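You operate a simulated robot arm through the tools that you are given. There is no shell and no other tool.

You are at the controls of a simulated robot arm. One attempt, no reset.

JOB
Put things in order on the top of the wide steel table. At the end: the white ticket (marked "tart") from the top of the wide steel table is on the white plate; the brown bottle from the top of the wide steel table stands where the green sponge cake stood; the green sponge cake from the top of the wide steel table stands on top of the flat cover; the jar from the top of the wide steel table stands where the white ticket stood; whatever was shut is shut again. Leave all else as you found it, and nothing knocked over.
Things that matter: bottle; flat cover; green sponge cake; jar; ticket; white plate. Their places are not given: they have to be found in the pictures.

Only the result counts: the job must be done as asked and must still hold three seconds after the hand-in. Knocking over, shifting, dropping, spilling or breaking anything else fails it. A push-on lid holds only when it is set on centred and level and pressed home; a screw cap is set on level and turned clockwise until tight.

ROBOT AND FRAMES
A 7-joint arm with a two-finger parallel gripper, fixed in place. Base frame: the origin is at the foot of the arm, x ahead of it, y to its left, z up; the work surface is at about z = 0. Lengths are in mm, angles in degrees, forces in N, time in s.
With the tool pointing down near the work surface it reaches from about 240 to 620 mm from the base axis. Its first joint turns from -66.0 to 66.0 degrees. Payload 2.6 kg.
Tool frame: the origin (TCP) lies between the finger pads and is the grasp point; the fingertips stand 30 mm ahead of it; z points along the fingers, y is the line along which they close. The gripper opens to 94 mm. The fingers are 28 mm wide and 10 mm thick; the gripper's body (50 by 96 mm) begins 55 mm behind the TCP.
Orientation is that of the tool frame in the base frame, as [roll, pitch, yaw] about the fixed x, y, z axes, in that order (R = Rz(yaw) Ry(pitch) Rx(roll)). With the fingers straight down and closing along the base's y, the tool's x points along the base's -x, its y along +y and its z along -z.

CONTROLS
- The arm moves only by the tool apply_moves. Its argument "steps" is text: rows parted by semicolons, each of 7 numbers parted by spaces: the shift along the base's x, y, z in cm, then the turn, a rotation vector about the base's x, y, z in rad, then the closure, from 0 (fully open) to 1 (shut). In form: tx ty tz rx ry rz fingers; .... A call has 1 to 20 rows; each row is the pose to reach, as a shift and turn from the pose commanded when the call began. A row lasts 0.2 s, in which the tool goes at most 50 mm and 8.6 degrees; a call with a longer step from one row to the next is refused whole, and so is a gripper value outside its range. A pose out of reach is approached as far as the arm can. The call stops where the force on the tool passes 40 N (or 10 N more than at its start, if that is more) or the arm is blocked; 0.2 s more then pass. Each finger travels about 72 mm/s and halts on what it meets, pressing with about 31 N; the grip force reading is that of the motor and also rises with nothing between the fingers. The clock runs only during rows and for 0.2 s after the last one: add rows that repeat a pose to give the fingers time. The reply holds the time, the measured pose of the TCP, the force on the tool along the base axes, the opening and the grip force, in the units named above and with some noise, with the torque about the TCP (base axes, N m) and any sound that the robot's microphone picked up.
- Cameras (640 x 400 px; columns grow to the right, rows downward): "scene" is fixed at [28.6, 428.6, 562]; the picture's right is [-0.83, -0.56, 0.00], its down [-0.33, 0.49, -0.81] and it looks along [0.45, -0.67, -0.59] (base axes); focal length 340 px, centre (320, 200). "wrist" rides on the gripper at [76, 14, -103] in the tool frame; the picture's right is [-0.18, 0.98, 0.00], its down [-0.75, -0.14, -0.64] and it looks along [-0.63, -0.12, 0.77] (tool axes); focal length 243 px, centre (320, 200).
- camera(camera): a new picture of that camera. The clock stands still meanwhile.
- probe_pixels(camera, pixels): for up to 12 pixels [column, row] of the newest picture of that camera ("zoom" is the newest enlarged one), the place [x, y, z] in the base frame of the surface seen there, good to about 3 mm. The clock stands still meanwhile.
- enlarge(camera, box): a new picture of the part [left, top, right, bottom] of that camera's present view, enlarged. The clock stands still meanwhile.
- hand_in(): hands the job in; it is judged then, once.

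Leave the gripper open and the arm clear of the work at the hand-in unless told otherwise.

The tools are called as a command line: name --argument value ..., lists and objects as JSON in quotes. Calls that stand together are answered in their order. apply_moves: Moves the arm, as the interface text tells. Its arguments: {"type":"object","properties":{"steps":{"type":"string"}},"required":["steps"]} The other tools are called the same way: camera (camera) takes a picture; probe_pixels (camera, pixels) gives the place of the surface under pixels of a picture; enlarge (camera, box) takes an enlarged picture of a part of a camera's view; hand_in () hands the job in.

At the start:

```text
clock: 0.0
tcp_pos: [313.6, -117.7, 326.6]
tcp_rot: [180.0, 0.0, 180.0]
wrist_force: [-0.5, 0.2, 0.0]
torque: [-0.03, 0.0, 0.01]
gripper_width: 94.0
finger_force: 0.0
```

scene: 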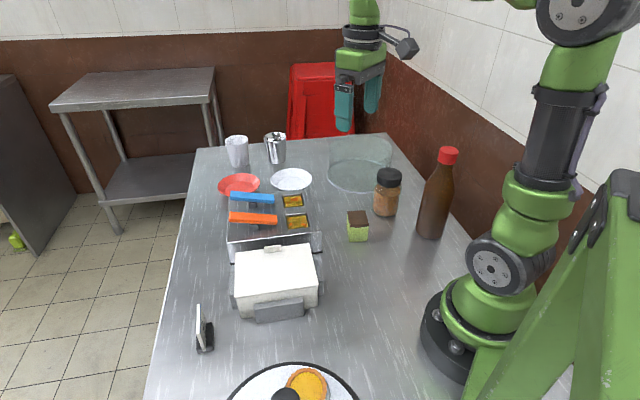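
wrist: 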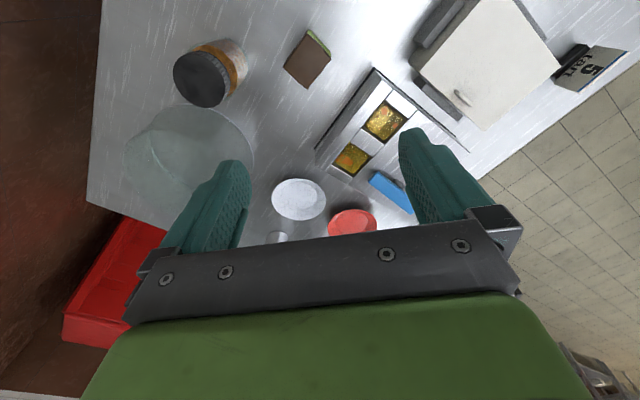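

I see a table with a plate with a tart in the foreground, a ticket in a holder at about (204,330), a white box/toaster thing, a cake (357,226), a jar (387,192), a brown bottle (435,195), and a white plate (291,179). I'll enlarge parts of the scene to look closer.

enlarge --camera "scene" --box '[200, 120, 480, 295]'

enlarge --camera "scene" --box '[140, 225, 460, 400]'

enlarge --camera "wrist" --box '[80, 0, 640, 260]'

```text
2.29 times, centred on (340, 208) of scene
```

zoom: 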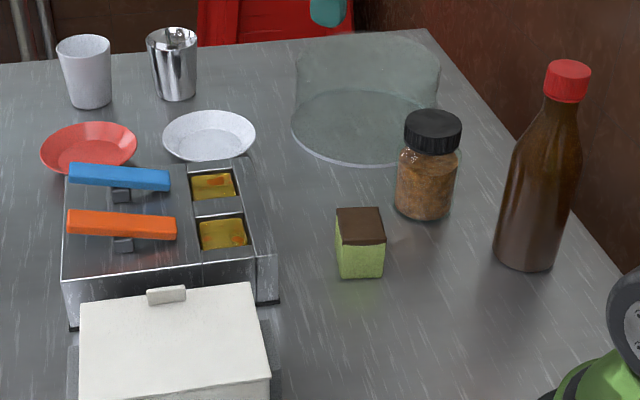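

```text
2.00 times, centred on (300, 312) of scene
```

zoom: 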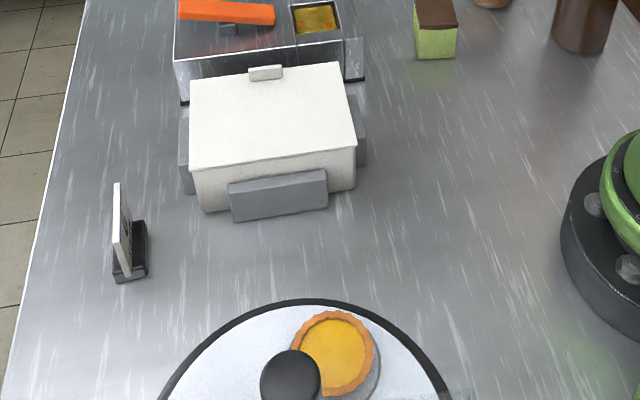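

```text
1.14 times, centred on (360, 130) of wrist
```

zoom: 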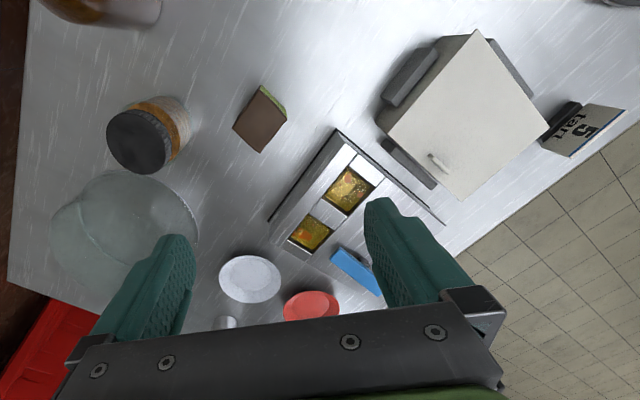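

I'll probe the main things in the scene picture: cake, jar, bottle, glass object, plate, box, ticket and the round thing in the foreground.

camera --camera "scene"

probe_pixels --camera "scene" --pixels '[[357, 216], [357, 235], [388, 173], [385, 205], [448, 153], [432, 225], [360, 150], [357, 178], [291, 179], [275, 262], [275, 300], [199, 325]]'

probe_pixels --camera "scene" --pixels '[[285, 393], [306, 385], [260, 385], [290, 365], [340, 150], [380, 145], [330, 165], [360, 140], [207, 340], [280, 310], [272, 248], [238, 182]]'

```text
taken
```

scene: 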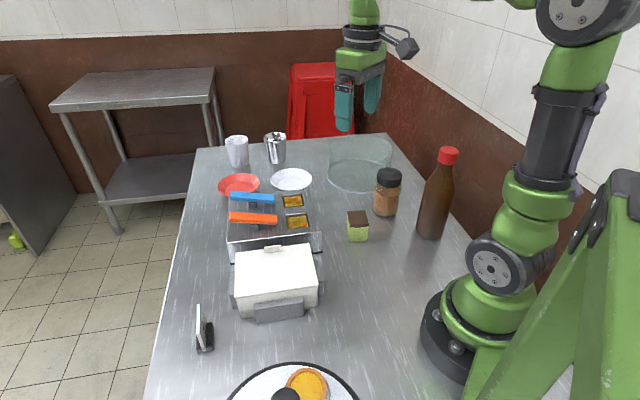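

```text
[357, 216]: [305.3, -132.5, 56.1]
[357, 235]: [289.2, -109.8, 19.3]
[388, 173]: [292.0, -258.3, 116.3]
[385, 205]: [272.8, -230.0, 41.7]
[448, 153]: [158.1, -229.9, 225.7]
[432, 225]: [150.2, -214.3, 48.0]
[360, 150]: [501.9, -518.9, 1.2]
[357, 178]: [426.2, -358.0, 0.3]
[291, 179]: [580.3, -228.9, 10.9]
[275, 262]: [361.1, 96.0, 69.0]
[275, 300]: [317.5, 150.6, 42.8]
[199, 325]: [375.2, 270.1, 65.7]
```

```text
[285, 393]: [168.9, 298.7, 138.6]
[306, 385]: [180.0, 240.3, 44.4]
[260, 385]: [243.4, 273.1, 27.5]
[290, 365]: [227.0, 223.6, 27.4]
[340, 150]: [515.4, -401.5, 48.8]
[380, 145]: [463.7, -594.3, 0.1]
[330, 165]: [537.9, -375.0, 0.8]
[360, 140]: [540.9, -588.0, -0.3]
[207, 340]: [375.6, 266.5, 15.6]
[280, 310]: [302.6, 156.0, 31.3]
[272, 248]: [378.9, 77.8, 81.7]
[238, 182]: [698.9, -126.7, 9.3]
```

The foreground is a plate with a tart, with a knob floating at z≈139, so it's probably a glass dome. The transparent thing around (360,165) needs a closer look, as do the ticket and box.

enlarge --camera "scene" --box '[310, 120, 410, 205]'

enlarge --camera "scene" --box '[180, 290, 230, 365]'

enlarge --camera "scene" --box '[210, 340, 380, 400]'

enlarge --camera "wrist" --box '[100, 20, 300, 200]'

enlarge --camera "wrist" --box '[400, 0, 640, 150]'

```text
4.71 times, centred on (360, 162) of scene
```

zoom: 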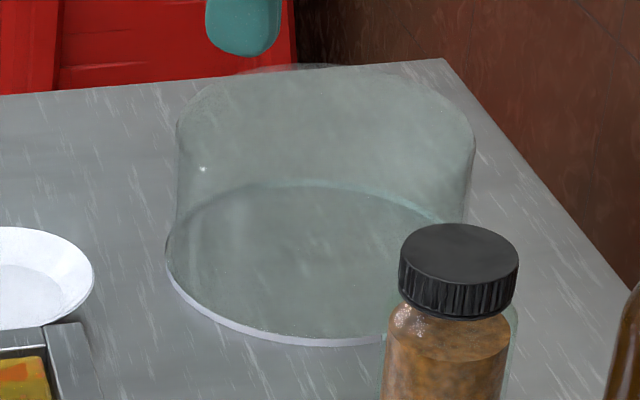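

```text
5.33 times, centred on (205, 328) of scene
```

zoom: 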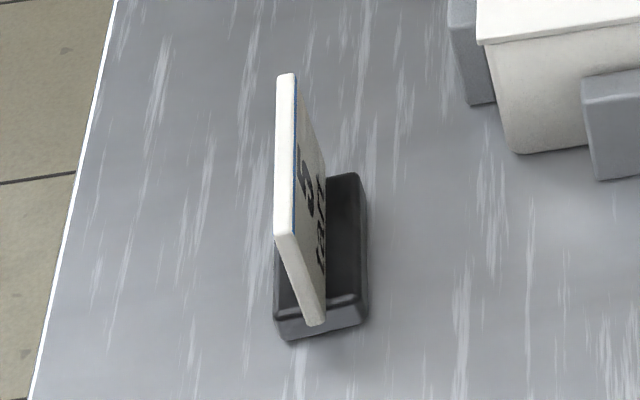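

```text
3.76 times, centred on (295, 370) of scene
```

zoom: 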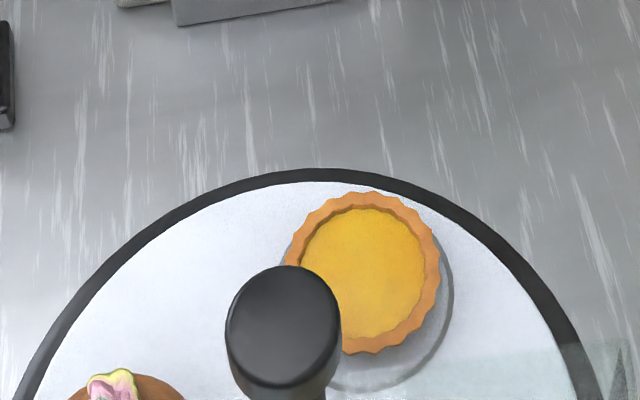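

```text
2.22 times, centred on (200, 110) of wrist
```

zoom: 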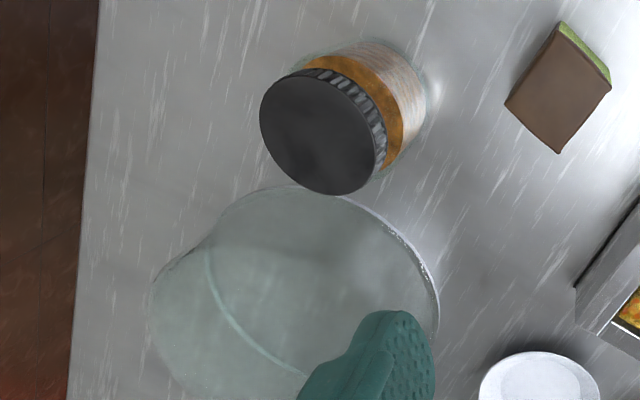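

```text
2.67 times, centred on (520, 75) of wrist
```

zoom: 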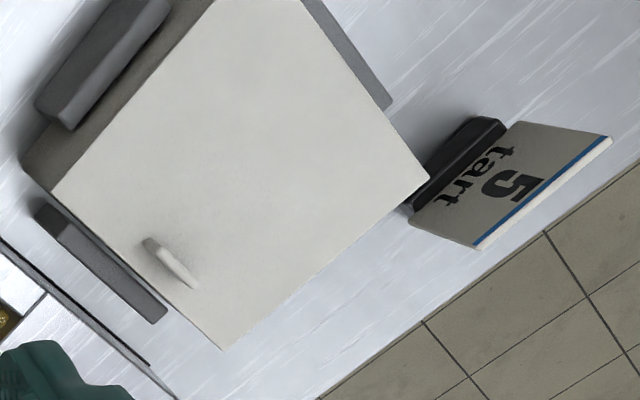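

The glass drum near (360,165) may be the flat-topped cover, and the foreground has a knob on something over the tart. Next I move the wrist camera to look at the glass drum: shift to about [250,-170,340] and yaw -35°.

apply_moves --steps "-1.3 -1 0.3 0 0 -0.12 0; -2.6 -2 0.6 0 0 -0.24 0; -3.9 -3 0.9 0 0 -0.36 0; -5.2 -4 1.1 0 0 -0.48 0; -6.4 -5.2 1.3 0 0 -0.61 0"

camera --camera "wrist"

```text
clock: 1.2
tcp_pos: [249.6, -170.2, 339.0]
tcp_rot: [180.0, -0.1, 144.9]
wrist_force: [0.4, 0.7, 0.2]
torque: [-0.04, 0.02, -0.03]
gripper_width: 94.2
finger_force: 0.1
```

```text
taken
```

wrist: 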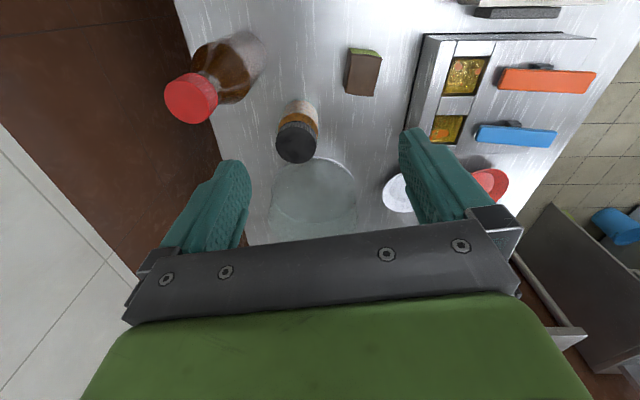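

The glass drum is now between the fingers around (312,195). I enlarge it.

enlarge --camera "wrist" --box '[240, 120, 400, 245]'

```text
3.20 times, centred on (320, 182) of wrist
```

zoom: 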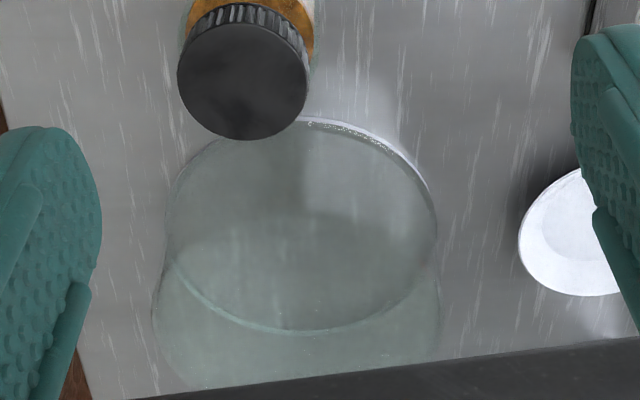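

I probe the glass drum in this enlarged picture at rim edges, and inside, to find its centre, radius, height and whether the top is closed.

probe_pixels --camera "zoom" --pixels '[[345, 125], [430, 190], [300, 330], [175, 265], [160, 300], [440, 270], [300, 200], [300, 350], [200, 350], [400, 340], [240, 70], [580, 235]]'

probe_pixels --camera "scene" --pixels '[[335, 155], [337, 152], [343, 150], [340, 147], [350, 150], [370, 150], [392, 150], [330, 150], [360, 134], [361, 160], [345, 180], [340, 150]]'

```text
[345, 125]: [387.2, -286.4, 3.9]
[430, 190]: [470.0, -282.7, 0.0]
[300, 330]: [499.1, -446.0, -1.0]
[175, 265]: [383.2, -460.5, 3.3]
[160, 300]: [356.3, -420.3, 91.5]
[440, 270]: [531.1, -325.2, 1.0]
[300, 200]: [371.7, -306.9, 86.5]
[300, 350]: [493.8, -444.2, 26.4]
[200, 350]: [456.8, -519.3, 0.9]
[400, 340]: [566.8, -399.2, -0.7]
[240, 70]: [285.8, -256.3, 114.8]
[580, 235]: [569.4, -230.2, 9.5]
```

```text
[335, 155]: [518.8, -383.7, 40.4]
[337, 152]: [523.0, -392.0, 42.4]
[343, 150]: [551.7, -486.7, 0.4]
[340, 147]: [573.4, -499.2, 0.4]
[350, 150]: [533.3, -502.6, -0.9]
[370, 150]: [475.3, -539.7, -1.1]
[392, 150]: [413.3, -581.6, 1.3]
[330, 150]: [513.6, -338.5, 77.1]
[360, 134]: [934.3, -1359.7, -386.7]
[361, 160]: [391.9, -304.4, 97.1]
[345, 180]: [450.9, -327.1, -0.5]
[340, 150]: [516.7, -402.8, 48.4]
```

The probe picks up a glass edge at z≈97 (scene (361,160)), so the drum is ~97 mm tall. I want a near-overhead view: move the tool out to about [391,-336,340].

apply_moves --steps "2.8 -3.3 0 0 0 0 0; 5.6 -6.6 0 0 0 0 0; 8.4 -9.9 0 0 0 0 0; 11.2 -13.2 0 0 0 0 0; 14.1 -16.6 0 0 0 0 0; 14.1 -16.6 0 0 0 0 0"

camera --camera "wrist"

enlarge --camera "wrist" --box '[180, 0, 480, 188]'

```text
clock: 2.6
tcp_pos: [389.5, -336.5, 341.0]
tcp_rot: [-179.9, -0.1, 145.0]
wrist_force: [-0.5, 0.6, -0.4]
torque: [0.02, -0.03, -0.03]
gripper_width: 94.0
finger_force: 0.2
```

```text
taken
```

wrist: 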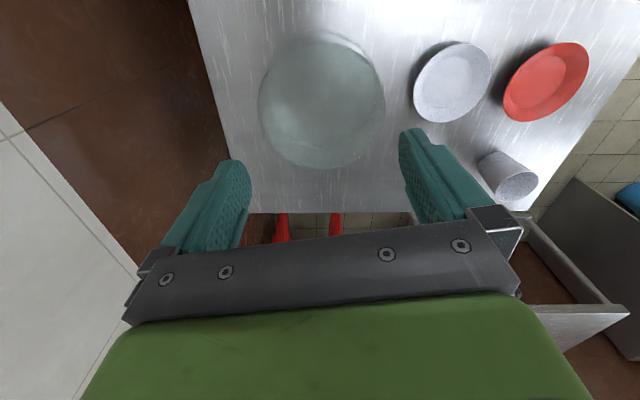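

```text
2.13 times, centred on (330, 94) of wrist
```

zoom: 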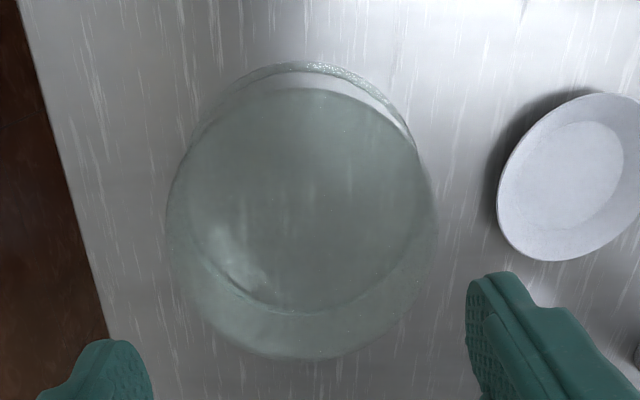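

The crescent between base rim and near top edge is clear while the whole top disc is hazed, so the drum is a closed flat-topped glass cover, i.e. the "flat cover". I probe its edges and the white plate's edges.

probe_pixels --camera "zoom" --pixels '[[318, 66], [310, 89], [408, 140], [168, 215], [437, 220], [310, 357], [235, 335], [390, 330], [285, 313], [303, 222], [235, 265], [415, 160]]'

probe_pixels --camera "wrist" --pixels '[[416, 85], [489, 75], [452, 43], [452, 120], [450, 82], [425, 60], [480, 105], [504, 95], [588, 65], [545, 80], [320, 38], [320, 165]]'

```text
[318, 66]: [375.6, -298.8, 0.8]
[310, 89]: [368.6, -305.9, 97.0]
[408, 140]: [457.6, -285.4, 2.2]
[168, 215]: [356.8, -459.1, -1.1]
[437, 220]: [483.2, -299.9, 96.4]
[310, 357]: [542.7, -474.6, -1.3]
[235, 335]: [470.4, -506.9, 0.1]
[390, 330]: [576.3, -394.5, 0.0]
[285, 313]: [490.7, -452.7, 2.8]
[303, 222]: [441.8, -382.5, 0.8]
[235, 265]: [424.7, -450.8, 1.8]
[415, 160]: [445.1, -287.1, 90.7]
```

```text
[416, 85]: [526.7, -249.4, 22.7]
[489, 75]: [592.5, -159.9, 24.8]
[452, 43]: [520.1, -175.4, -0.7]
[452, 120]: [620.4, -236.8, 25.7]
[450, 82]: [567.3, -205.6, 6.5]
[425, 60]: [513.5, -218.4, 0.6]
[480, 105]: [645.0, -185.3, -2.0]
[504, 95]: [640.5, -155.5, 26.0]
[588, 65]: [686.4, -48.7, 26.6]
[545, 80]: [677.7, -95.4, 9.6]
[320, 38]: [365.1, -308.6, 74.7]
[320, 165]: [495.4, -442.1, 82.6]
```

Fit: the flat cover is centred near [430,-375], radius ≈92, top z≈97. The white plate is centred near [569,-212], rim radius ≈57, rim z≈25, interior z≈7. Next I go back to look at cake, jar and bottle from near above: to about [235,-80,310].

apply_moves --steps "-2.2 3.7 -0.4 0 0 0 0; -4.4 7.4 -0.8 0 0 0 0; -6.6 11.1 -1.2 0 0 0 0; -8.8 14.8 -1.6 0 0 0 0; -11 18.5 -2 0 0 0 0; -13.2 22.2 -2.4 0 0 0 0; -15.4 25.6 -2.8 0 0 0 0; -15.4 25.6 -2.8 0 0 0 0"

camera --camera "wrist"

enlarge --camera "wrist" --box '[80, 0, 480, 220]'

```text
clock: 4.4
tcp_pos: [235.5, -79.3, 312.9]
tcp_rot: [-179.9, 0.0, 145.0]
wrist_force: [0.4, 0.7, 0.3]
torque: [-0.01, 0.02, 0.0]
gripper_width: 94.2
finger_force: 0.0
```

```text
taken
```

wrist: 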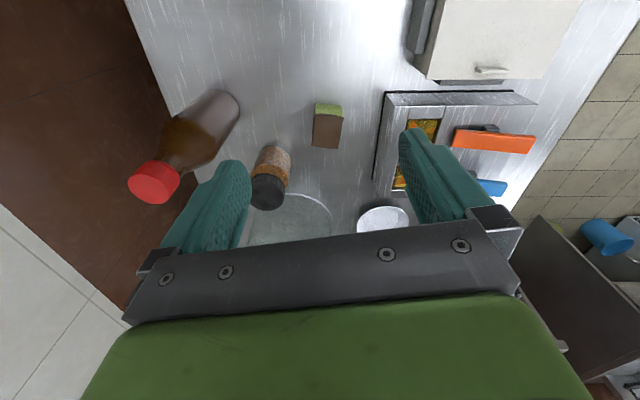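

```text
1.60 times, centred on (280, 110) of wrist
```

zoom: 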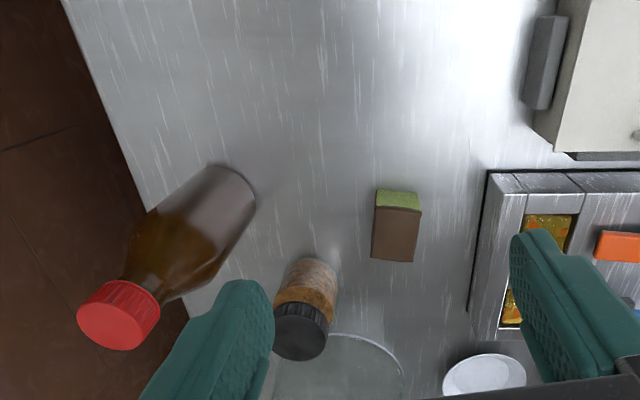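

The cake is at about (327,125); I enlarge it and the bottle/jar for corner probing.

enlarge --camera "wrist" --box '[285, 85, 365, 165]'

probe_pixels --camera "zoom" --pixels '[[320, 160], [320, 200], [320, 240], [300, 200], [340, 200], [260, 160], [380, 160], [240, 280], [360, 290], [320, 120], [270, 200], [390, 200]]'

```text
5.00 times, centred on (325, 125) of wrist
```

zoom: 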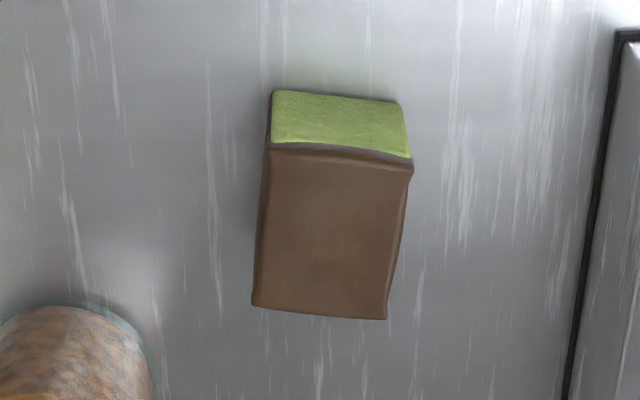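

```text
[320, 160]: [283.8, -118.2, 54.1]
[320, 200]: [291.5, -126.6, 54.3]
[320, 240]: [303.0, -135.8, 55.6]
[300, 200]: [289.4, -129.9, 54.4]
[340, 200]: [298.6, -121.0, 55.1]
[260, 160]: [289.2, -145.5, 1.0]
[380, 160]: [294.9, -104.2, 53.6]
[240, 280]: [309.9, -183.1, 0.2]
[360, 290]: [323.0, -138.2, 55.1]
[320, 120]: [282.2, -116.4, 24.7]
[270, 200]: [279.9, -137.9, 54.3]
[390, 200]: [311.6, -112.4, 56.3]
```

Cake top at z≈55. I probe its corners in the same zoomed picture.

probe_pixels --camera "zoom" --pixels '[[274, 154], [406, 168], [258, 299], [381, 314], [277, 95], [398, 106], [266, 220], [396, 240], [320, 312], [330, 305], [275, 140], [408, 153]]'

enlarge --camera "wrist" --box '[120, 80, 300, 220]'

probe_pixels --camera "zoom" --pixels '[[115, 370], [65, 365], [175, 355], [120, 300], [250, 240], [190, 200], [330, 160], [390, 50], [310, 40], [420, 90], [530, 390], [540, 270]]'

```text
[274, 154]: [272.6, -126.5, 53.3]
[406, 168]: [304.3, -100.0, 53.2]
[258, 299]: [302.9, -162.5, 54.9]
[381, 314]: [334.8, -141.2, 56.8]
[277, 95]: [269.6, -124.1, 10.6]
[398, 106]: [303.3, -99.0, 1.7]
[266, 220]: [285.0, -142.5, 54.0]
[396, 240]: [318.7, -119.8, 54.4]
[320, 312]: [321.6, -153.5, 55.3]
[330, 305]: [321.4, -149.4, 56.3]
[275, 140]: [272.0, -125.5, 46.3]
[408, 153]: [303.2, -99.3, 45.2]
```

```text
2.86 times, centred on (210, 150) of wrist
```

zoom: 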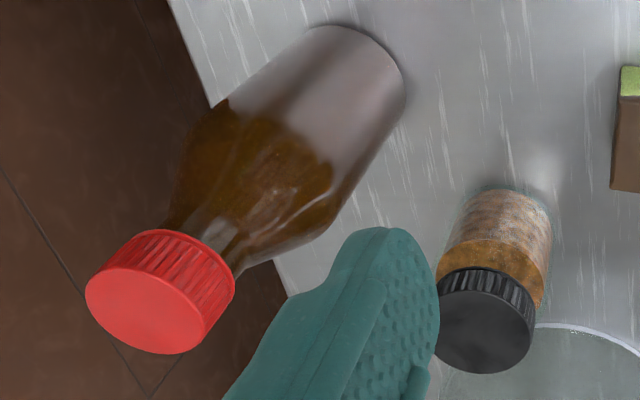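

```text
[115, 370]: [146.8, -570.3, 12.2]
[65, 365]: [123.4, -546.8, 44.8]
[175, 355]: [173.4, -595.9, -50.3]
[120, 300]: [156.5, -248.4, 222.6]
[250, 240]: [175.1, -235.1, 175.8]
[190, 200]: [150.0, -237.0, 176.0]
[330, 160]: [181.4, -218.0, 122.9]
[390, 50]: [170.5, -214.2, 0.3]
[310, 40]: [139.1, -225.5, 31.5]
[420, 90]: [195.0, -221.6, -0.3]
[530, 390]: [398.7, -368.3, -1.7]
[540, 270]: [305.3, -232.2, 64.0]
```

Cake: centre ≈[303.5,-132], about 42×50×55, faces turned 37.5°. Before moving things I want to check the foreground object and the ticket. I move to about [255,40,390] and yaw +100° to look toward +y.

apply_moves --steps "0.2 1 0.7 0 0 0.14 0; 0.4 2 1.4 0 0 0.28 0; 0.6 3 2.1 0 0 0.42 0; 0.8 4 2.8 0 0 0.56 0; 1 5 3.5 0 0 0.7 0; 1.2 6 4.2 0 0 0.84 0; 1.4 7 4.9 0 0 0.98 0; 1.6 8 5.6 0 0 1.12 0; 1.8 9 6.3 0 0 1.26 0; 2 10 7 0 0 1.4 0; 2 11 7.7 0 0 1.54 0; 2 12 7.7 0 0 1.68 0; 2 12 7.7 0 0 1.75 0"

camera --camera "wrist"

```text
clock: 7.2
tcp_pos: [257.3, 39.3, 389.7]
tcp_rot: [180.0, 0.1, -114.6]
wrist_force: [-0.4, 0.2, -0.8]
torque: [0.04, -0.02, 0.01]
gripper_width: 94.0
finger_force: 0.1
```

```text
taken
```

wrist: 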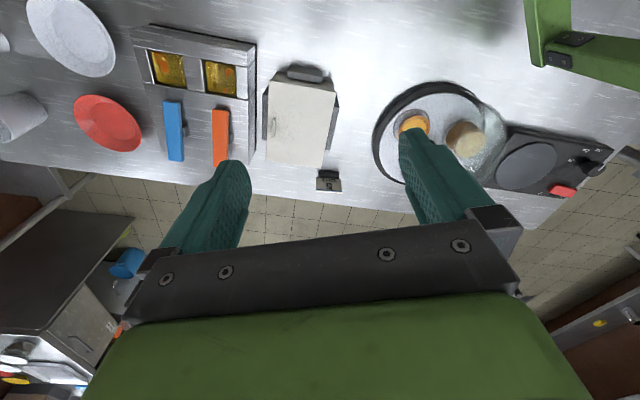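

I see the ticket at (328,181) and the round thing with dome at (440,130), plus a dark appliance at right. I enlarge both.

enlarge --camera "wrist" --box '[360, 60, 640, 235]'

enlarge --camera "wrist" --box '[245, 60, 405, 220]'

```text
2.29 times, centred on (500, 148) of wrist
```

zoom: 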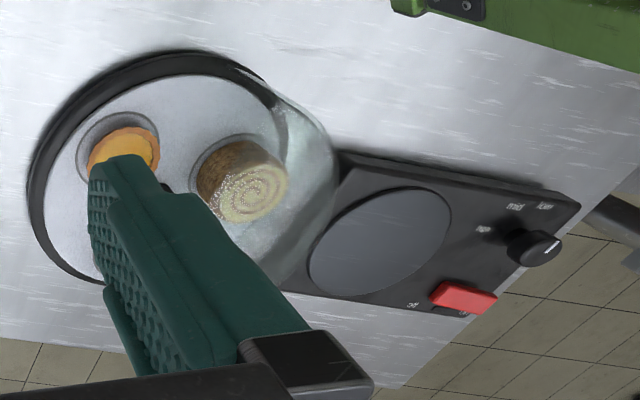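

```text
2.50 times, centred on (325, 140) of wrist
```

zoom: 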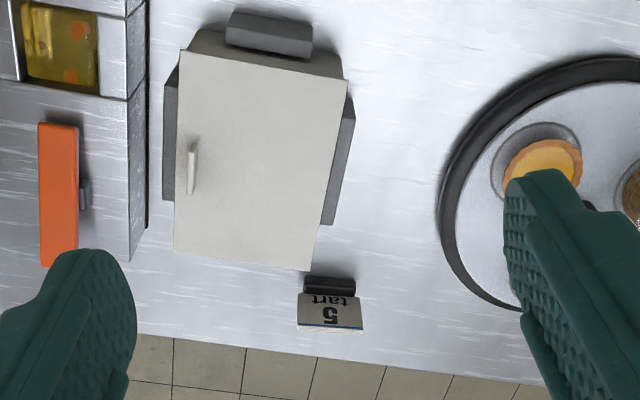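

The foreground is a round tray with pastries and some glass piece with a knob. I turn a bit more to see it unobstructed.

apply_moves --steps "-1 0.5 0 0 0 0.14 0; -2 1 0 0 0 0.28 0; -3 1.5 0 0 0 0.42 0; -3 1.5 0 0 0 0.5 0"

camera --camera "wrist"

enlarge --camera "wrist" --box '[230, 40, 430, 220]'

```text
clock: 8.2
tcp_pos: [227.8, 55.5, 390.2]
tcp_rot: [180.0, 0.0, -85.9]
wrist_force: [-0.5, 0.2, 0.7]
torque: [-0.04, -0.01, 0.01]
gripper_width: 93.9
finger_force: 0.0
```

```text
taken
```

wrist: 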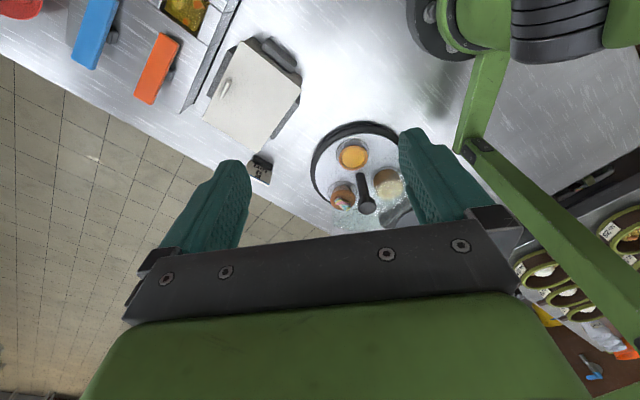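

```text
2.22 times, centred on (330, 130) of wrist
```

zoom: 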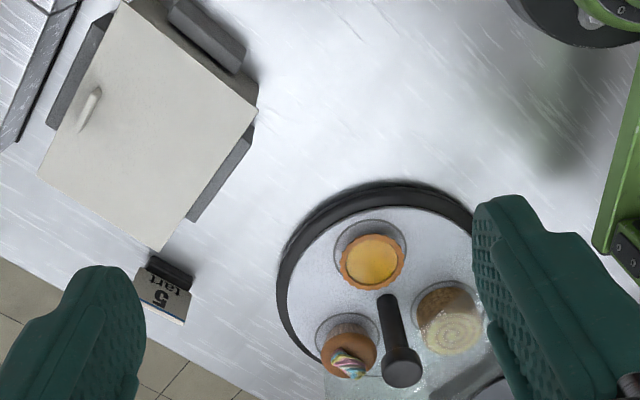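

The foreground is a pastry tray with a knobbed post: not needed. I take the glass drum as the flat cover. Now I move for a close look at the ticket: TCP to about [345,205,270], yaw to about -104°.

apply_moves --steps "2.3 3 -2 0 0 -0.08 0; 4.6 6 -4 0 0 -0.16 0; 7 9 -6 0 0 -0.24 0; 9.4 12 -9 0 0 -0.316 0; 11.7 15 -12 0 0 -0.316 0; 11.7 15 -12 0 0 -0.316 0"

camera --camera "wrist"

enlarge --camera "wrist" --box '[240, 60, 400, 160]'

```text
clock: 9.6
tcp_pos: [345.3, 205.7, 270.1]
tcp_rot: [180.0, -0.1, -104.2]
wrist_force: [-0.5, 0.4, 0.7]
torque: [0.02, -0.02, 0.05]
gripper_width: 93.9
finger_force: 0.1
```

```text
taken
```

wrist: 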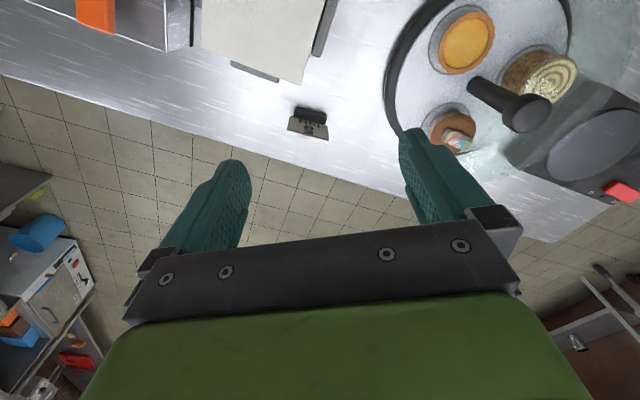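

```text
4.00 times, centred on (320, 110) of wrist
```

zoom: 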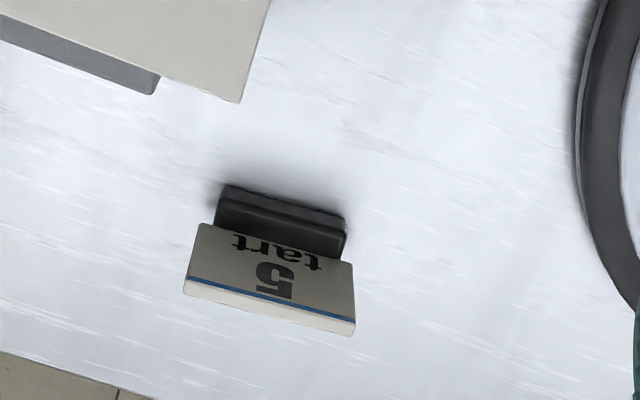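

I probe the ticket's base block and card corners in the zoomed picture.

probe_pixels --camera "zoom" --pixels '[[228, 189], [343, 217], [218, 218], [340, 250], [204, 232], [346, 266], [190, 278], [352, 318], [188, 290], [350, 330], [270, 308], [275, 270]]'

probe_pixels --camera "zoom" --pixels '[[280, 215], [278, 235], [230, 195], [275, 245], [225, 200], [343, 225], [335, 240], [285, 203], [270, 295], [310, 240], [240, 240], [160, 300]]'

```text
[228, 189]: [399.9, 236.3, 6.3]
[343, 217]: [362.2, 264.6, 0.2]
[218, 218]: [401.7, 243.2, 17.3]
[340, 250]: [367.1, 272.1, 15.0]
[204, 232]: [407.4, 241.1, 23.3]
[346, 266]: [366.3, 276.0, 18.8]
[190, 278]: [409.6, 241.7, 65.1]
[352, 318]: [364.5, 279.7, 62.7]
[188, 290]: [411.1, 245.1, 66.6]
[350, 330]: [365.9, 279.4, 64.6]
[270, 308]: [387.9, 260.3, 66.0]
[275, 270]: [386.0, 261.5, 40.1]
```

```text
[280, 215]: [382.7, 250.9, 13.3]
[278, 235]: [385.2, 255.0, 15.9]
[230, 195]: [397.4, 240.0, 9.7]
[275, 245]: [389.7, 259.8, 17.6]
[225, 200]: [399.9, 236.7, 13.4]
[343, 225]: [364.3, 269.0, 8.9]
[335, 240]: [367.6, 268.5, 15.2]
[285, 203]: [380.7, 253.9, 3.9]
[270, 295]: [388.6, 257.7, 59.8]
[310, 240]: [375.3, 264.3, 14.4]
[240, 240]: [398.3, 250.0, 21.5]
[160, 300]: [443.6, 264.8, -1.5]
```

The ticket stands vertical: card plane along ~140°, centre ≈[389,261.5], top z≈66, base block ≈48×28×16. Now the cake first: I move above it at [303.5,-132,230] turning to yaw 127.5° so the fingers close across its 42 mm faces.

apply_moves --steps "-0.3 -2.1 0 0 0 -0.14 0; -0.5 -4.2 0 0 0 -0.28 0; -0.8 -6.3 0 0 0 -0.42 0; -1.0 -8.4 0 0 0 -0.56 0; -1.3 -10.5 0 0 0 -0.7 0; -1.6 -12.6 0 0 0 -0.84 0; -1.9 -14.7 0 0 0 -0.98 0; -2.1 -16.8 0 0 0 -1.12 0; -2.4 -18.9 0 0 0 -1.26 0; -2.7 -21 0 0 0 -1.4 0; -2.9 -23.1 0 0 0 -1.54 0; -3.2 -25.2 0 0 0 -1.68 0; -3.5 -27.4 0 0 0 -1.82 0; -3.8 -29.6 0 0 0 -1.96 0; -4.0 -31.7 -1 0 0 -2.1 0; -4.2 -33.8 -3 0 0 -2.24 0; -4.2 -33.8 -4 0 0 -2.24 0"

camera --camera "scene"

camera --camera "wrist"

```text
clock: 13.2
tcp_pos: [303.2, -134.5, 230.3]
tcp_rot: [-180.0, 0.0, 127.4]
wrist_force: [-0.2, -0.1, -0.6]
torque: [-0.01, 0.02, -0.01]
gripper_width: 94.1
finger_force: 0.0
```

```text
taken
```

scene: 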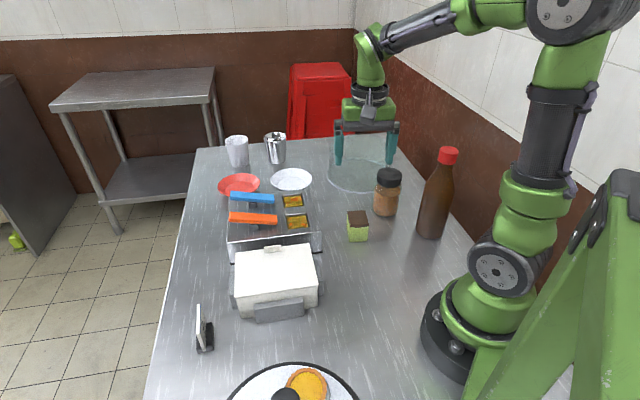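

```text
taken
```

wrist: 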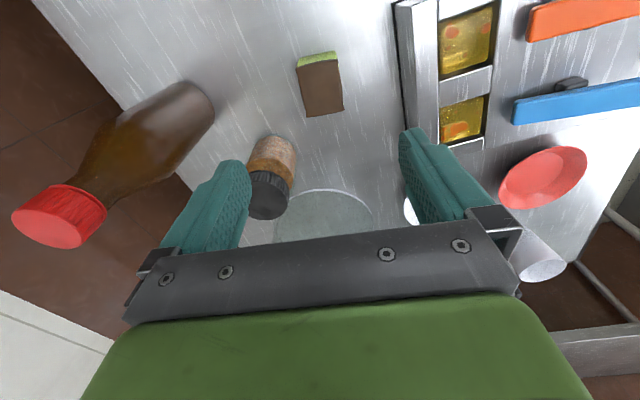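

The cake seems aligned with the closing line. I enlarge and probe corners again from this closer spot to refine.

enlarge --camera "wrist" --box '[280, 40, 360, 130]'

```text
4.44 times, centred on (320, 85) of wrist
```

zoom: 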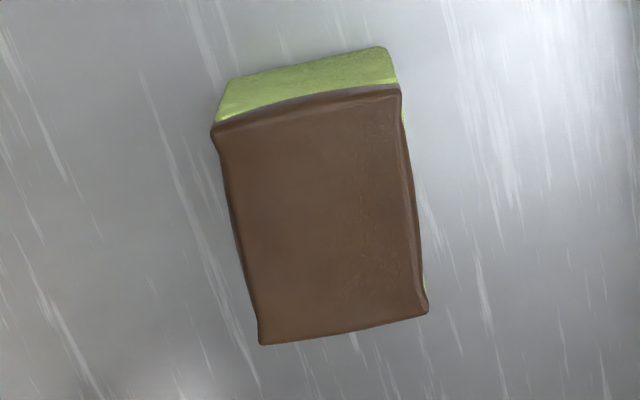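

probe_pixels --camera "zoom" --pixels '[[217, 137], [396, 93], [263, 338], [423, 308], [240, 240], [410, 200], [310, 113], [340, 325], [320, 215], [222, 115], [395, 75], [305, 75]]'

```text
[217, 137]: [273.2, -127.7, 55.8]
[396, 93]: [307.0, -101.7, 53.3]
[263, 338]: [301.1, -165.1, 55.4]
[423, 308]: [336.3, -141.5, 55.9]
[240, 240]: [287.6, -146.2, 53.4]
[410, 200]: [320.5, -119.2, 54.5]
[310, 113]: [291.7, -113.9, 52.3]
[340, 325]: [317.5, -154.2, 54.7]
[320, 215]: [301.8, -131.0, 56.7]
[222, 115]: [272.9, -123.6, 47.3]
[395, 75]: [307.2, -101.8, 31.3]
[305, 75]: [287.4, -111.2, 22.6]
```

Refined cake centre ≈[304,-133]. I descend to z=38 with the fingers open and then close on the cake.

apply_moves --steps "0.05 0.1 -4.8 0 0 0 0.1; 0.08 0.15 -9.6 0 0 0 0.15; 0.08 0.15 -14 0 0 0 0.2; 0.08 0.15 -17 0 0 0 0.2; 0.08 0.15 -18.6 0 0 0 0.2; 0.08 0.15 -19.2 0 0 0 0.2; 0.08 0.15 -19.2 0 0 0 0.2"

camera --camera "wrist"

enlarge --camera "scene" --box '[290, 130, 450, 260]'

```text
clock: 14.8
tcp_pos: [304.3, -130.9, 36.9]
tcp_rot: [180.0, 0.1, 127.5]
wrist_force: [0.2, -0.3, 0.9]
torque: [-0.01, -0.04, -0.01]
gripper_width: 75.0
finger_force: 0.1
```

```text
taken
```

wrist: 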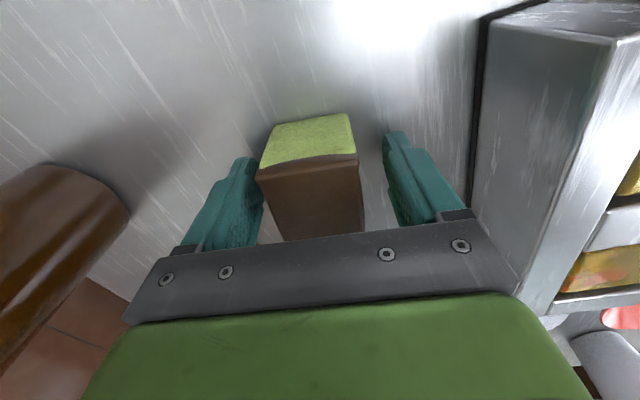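

```text
3.08 times, centred on (370, 195) of scene
```

zoom: 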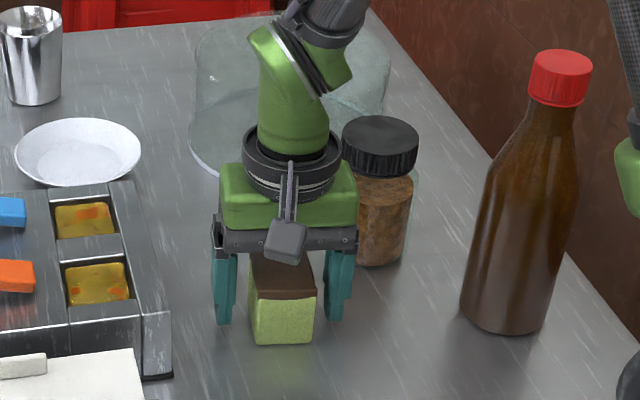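

The cake sits between the fingers. I close on it with moderate closure.

apply_moves --steps "-0.15 -0.15 0 0 0 0 0.3; -0.15 -0.15 0 0 0 0 0.45; -0.15 -0.15 0 0 0 0 0.6; -0.15 -0.15 0 0 0 0 0.65; -0.15 -0.15 0 0 0 0 0.65; -0.15 -0.15 0 0 0 0 0.65"

```text
clock: 16.2
tcp_pos: [302.2, -133.0, 37.2]
tcp_rot: [-180.0, 0.0, 127.6]
wrist_force: [0.8, -0.1, -0.2]
torque: [-0.01, 0.02, 0.04]
gripper_width: 48.7
finger_force: 30.8
```

Gripped (48.7 mm, 31 N). I lift to z≈205 and carry it over the flat cover at [430,-375].

apply_moves --steps "0 0 1 0 0 0 0.65; 0 0 4 0 0 0 0.65; 0 0 8.5 0 0 0 0.65; 0 0 13 0 0 0 0.65; 0 0 16.8 0 0 0 0.65; 1.8 -3.4 16.8 0 0 0 0.65; 3.6 -6.8 16.8 0 0 0 0.65; 5.4 -10.2 16.8 0 0 0 0.65; 7.2 -13.6 16.8 0 0 0 0.65; 9 -17 16.8 0 0 0 0.65; 10.8 -20.4 16.8 0 0 0 0.65; 12.4 -23.4 16.8 0 0 0 0.65; 12.8 -24.2 16.8 0 0 0 0.65; 12.8 -24.2 16.8 0 0 0 0.65"

enlarge --camera "scene" --box '[290, 90, 450, 220]'

camera --camera "wrist"

```text
clock: 19.2
tcp_pos: [430.5, -376.6, 206.4]
tcp_rot: [180.0, 0.1, 127.4]
wrist_force: [-0.6, -0.5, -0.3]
torque: [0.0, -0.02, -0.02]
gripper_width: 48.6
finger_force: 31.0
```

```text
3.08 times, centred on (370, 155) of scene
```

zoom: 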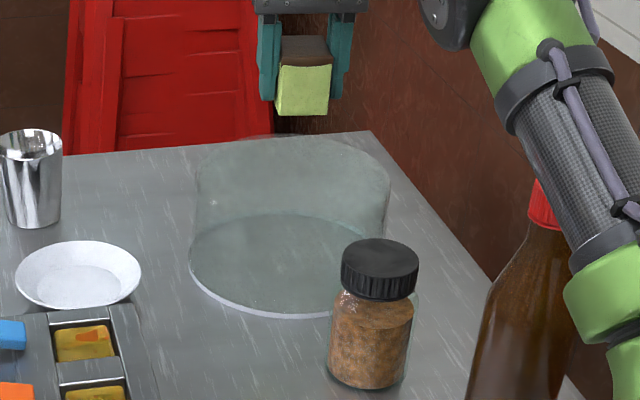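

```text
taken
```

wrist: 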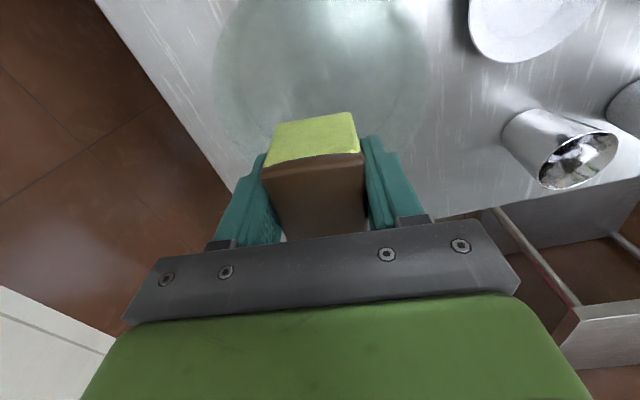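

Cake is aligned above the cover's centre. I lower slowly toward the cover top (cake bottom ≈37 mm below TCP; contact expected at TCP z≈134).

apply_moves --steps "0 0 -2.5 0 0 0 0.65; 0 0 -5 0 0 0 0.65; 0 0 -6 0 0 0 0.65; 0 0 -6.5 0 0 0 0.65; 0 0 -6.8 0 0 0 0.65; 0 0 -7 0 0 0 0.65; 0 0 -7 0 0 0 0.65"

enlarge --camera "scene" --box '[290, 90, 450, 220]'

camera --camera "wrist"

```text
clock: 20.8
tcp_pos: [431.3, -374.3, 135.6]
tcp_rot: [-180.0, 0.0, 127.5]
wrist_force: [0.6, -0.9, 1.0]
torque: [-0.04, 0.0, 0.02]
gripper_width: 48.6
finger_force: 30.9
```

```text
3.08 times, centred on (370, 155) of scene
```

zoom: 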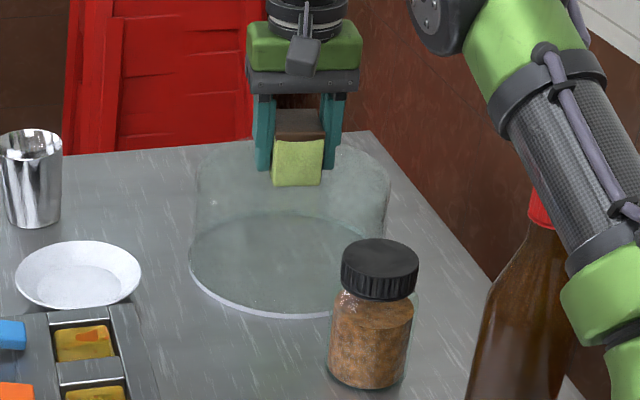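

```text
taken
```

wrist: 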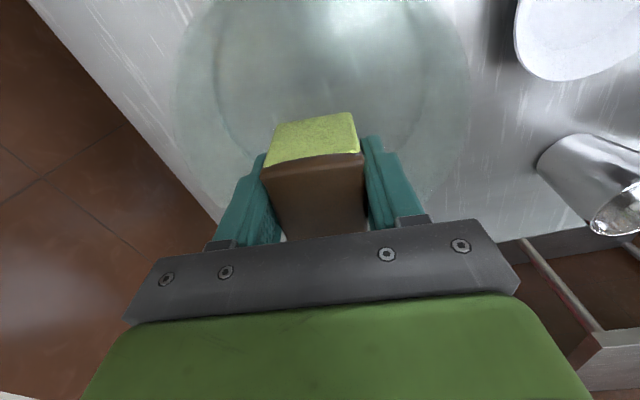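

No contact yet; I go down in 1 mm steps watching force.

apply_moves --steps "0 0 -0.1 0 0 0 0.65; 0 0 -0.2 0 0 0 0.65; 0 0 -0.2 0 0 0 0.65"

```text
clock: 21.6
tcp_pos: [430.1, -374.6, 135.6]
tcp_rot: [-180.0, 0.2, 127.5]
wrist_force: [1.7, 0.0, 11.2]
torque: [0.03, 0.07, 0.01]
gripper_width: 48.8
finger_force: 30.9
```

Contact: 11 N upward. I ease off 1 mm, then open the fingers and rise.

apply_moves --steps "0 0 0.1 0 0 0 0.65; 0 0 0.1 0 0 0 0.5; 0 0 0.1 0 0 0 0.35; 0 0 0.1 0 0 0 0.2; 0 0 0.1 0 0 0 0.1; 0 0 0.1 0 0 0 0.1"

enlarge --camera "scene" --box '[290, 90, 450, 220]'

```text
clock: 23.0
tcp_pos: [430.0, -375.4, 136.3]
tcp_rot: [-179.9, 0.0, 127.6]
wrist_force: [0.2, 0.0, -0.5]
torque: [0.01, 0.0, 0.0]
gripper_width: 84.5
finger_force: 0.1
```

```text
3.08 times, centred on (370, 155) of scene
```

zoom: 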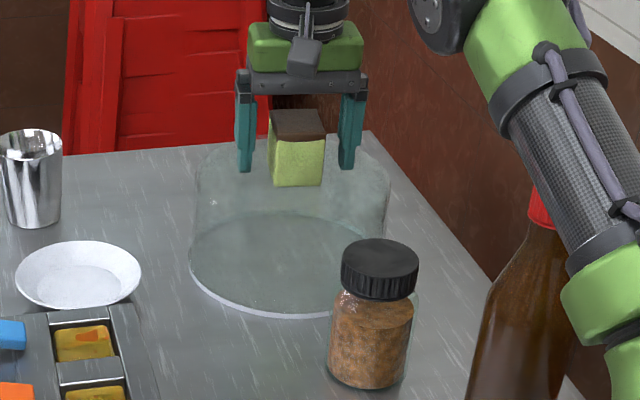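

The cake stands on the cover, released. I go straight up, then move to a viewpoint above and in front of the bottle.

apply_moves --steps "0 0 2 0 0 0 0.1; 0 0 6 0 0 0 0.1; 0 0 10.5 0 0 0 0; 0 0 15 0 0 0 0; 0 0 19.5 0 0 0 0; 0 0 24 0 0 0 0; 0 0 26 0 0 0 0; -3 3 26 0 0 -0.05 0; -6 6 26 0 0 -0.1 0; -9 9 26 0 0 -0.15 0; -12 12 26 0 0 -0.2 0; -15 15 26 0 0 -0.25 0; -18 18.2 26 0 0 -0.3 0; -21 21.4 26 0 0 -0.35 0; -24 24.5 26 0 0 -0.37 0; -24 24.5 26 0 0 -0.37 0"

camera --camera "wrist"

camera --camera "scene"

```text
clock: 26.4
tcp_pos: [190.3, -129.2, 392.1]
tcp_rot: [179.9, 0.0, 106.3]
wrist_force: [-0.3, -0.1, 0.3]
torque: [0.0, -0.02, 0.01]
gripper_width: 94.1
finger_force: 0.0
out of reach, approached as far as the arm can: row 4, 5, 6, 7, 8
```

```text
taken
```

wrist: 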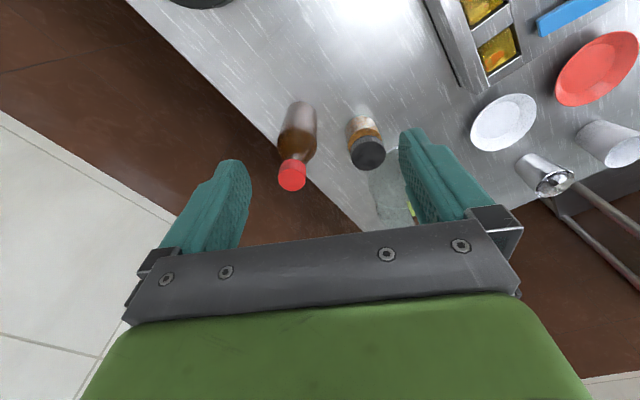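

```text
taken
```

scene: 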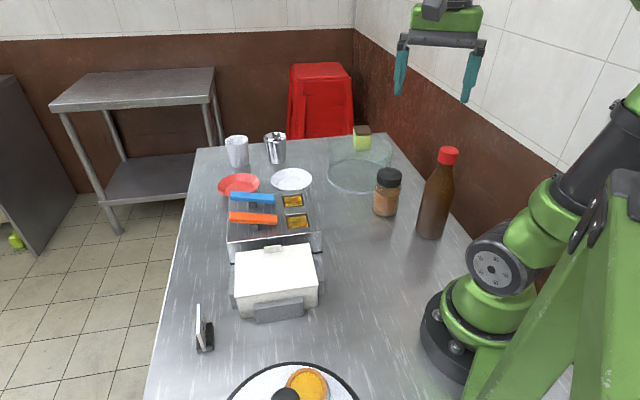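

The bottle is now clearly visible at (295,150). I enlarge it in both cameras and probe.

enlarge --camera "wrist" --box '[250, 85, 410, 205]'

probe_pixels --camera "zoom" --pixels '[[165, 365], [165, 345], [125, 355], [205, 355], [165, 320], [185, 250], [240, 210], [135, 230], [205, 75], [262, 100], [245, 155], [150, 150]]'

enlarge --camera "scene" --box '[360, 130, 480, 250]'

probe_pixels --camera "zoom" --pixels '[[415, 55], [390, 75], [440, 75], [412, 100], [395, 140], [330, 240], [300, 330], [390, 340], [350, 355], [350, 300], [380, 200], [345, 380]]'

```text
3.33 times, centred on (330, 145) of wrist
```

zoom: 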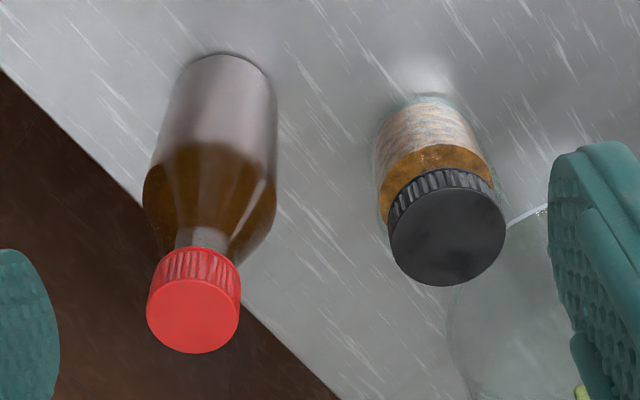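

```text
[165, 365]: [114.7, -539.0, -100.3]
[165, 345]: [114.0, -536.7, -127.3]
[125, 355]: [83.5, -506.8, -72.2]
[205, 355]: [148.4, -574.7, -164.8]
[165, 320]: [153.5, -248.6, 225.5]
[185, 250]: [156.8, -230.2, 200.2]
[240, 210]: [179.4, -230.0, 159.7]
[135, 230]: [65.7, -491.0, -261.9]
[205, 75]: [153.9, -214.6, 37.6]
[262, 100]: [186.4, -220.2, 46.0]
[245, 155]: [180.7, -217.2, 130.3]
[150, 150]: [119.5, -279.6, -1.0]
```

```text
3.33 times, centred on (420, 190) of scene
```

zoom: 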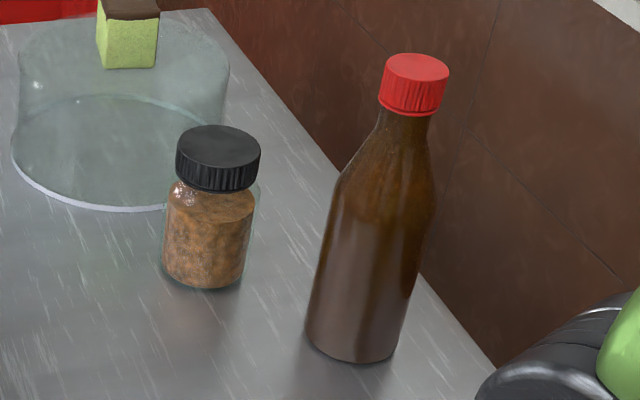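

```text
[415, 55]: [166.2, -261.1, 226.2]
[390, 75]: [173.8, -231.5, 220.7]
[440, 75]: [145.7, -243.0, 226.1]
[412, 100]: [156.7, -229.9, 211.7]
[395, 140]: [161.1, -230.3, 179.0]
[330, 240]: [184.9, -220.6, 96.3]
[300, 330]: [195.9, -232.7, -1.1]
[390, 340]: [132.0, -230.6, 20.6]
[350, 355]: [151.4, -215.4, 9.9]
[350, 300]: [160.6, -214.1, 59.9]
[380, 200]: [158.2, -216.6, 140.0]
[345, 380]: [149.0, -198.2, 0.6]
```

Bottle axis ≈[161.5,-246.5], cap ≈39 mm wide from z≈198 to 226. I'll grip it by the cap from above. First I move over it at height.

apply_moves --steps "-0.8 -3 0 0 0 0 0; -1.5 -6 0 0 0 0 0; -2.2 -9 0 0 0 0 0; -2.9 -11.7 0 0 0 0 0; -2.9 -11.7 -4 0 0 0 0.1; -2.9 -11.7 -8 0 0 0 0.2; -2.9 -11.7 -10 0 0 0 0.2; -2.9 -11.7 -10 0 0 0 0.2"

camera --camera "wrist"

enlarge --camera "scene" --box '[340, 60, 520, 250]'

```text
clock: 28.2
tcp_pos: [162.3, -246.1, 294.1]
tcp_rot: [-179.9, 0.0, 106.3]
wrist_force: [0.4, -0.4, -0.1]
torque: [-0.04, 0.02, -0.01]
gripper_width: 75.2
finger_force: 0.1
```

```text
taken
```

wrist: 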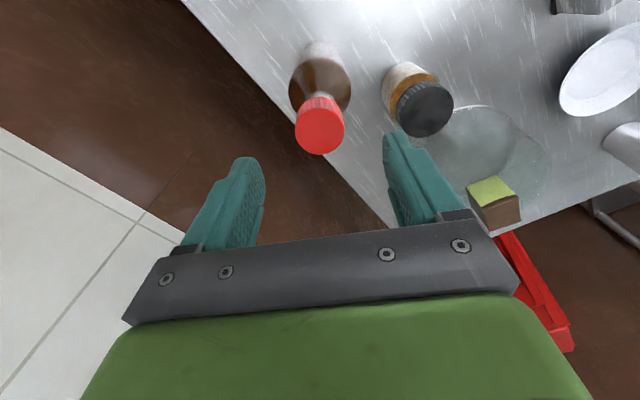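

```text
2.11 times, centred on (430, 155) of scene
```

zoom: 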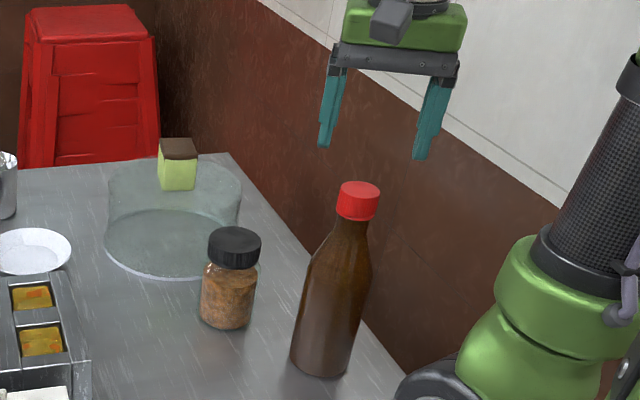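

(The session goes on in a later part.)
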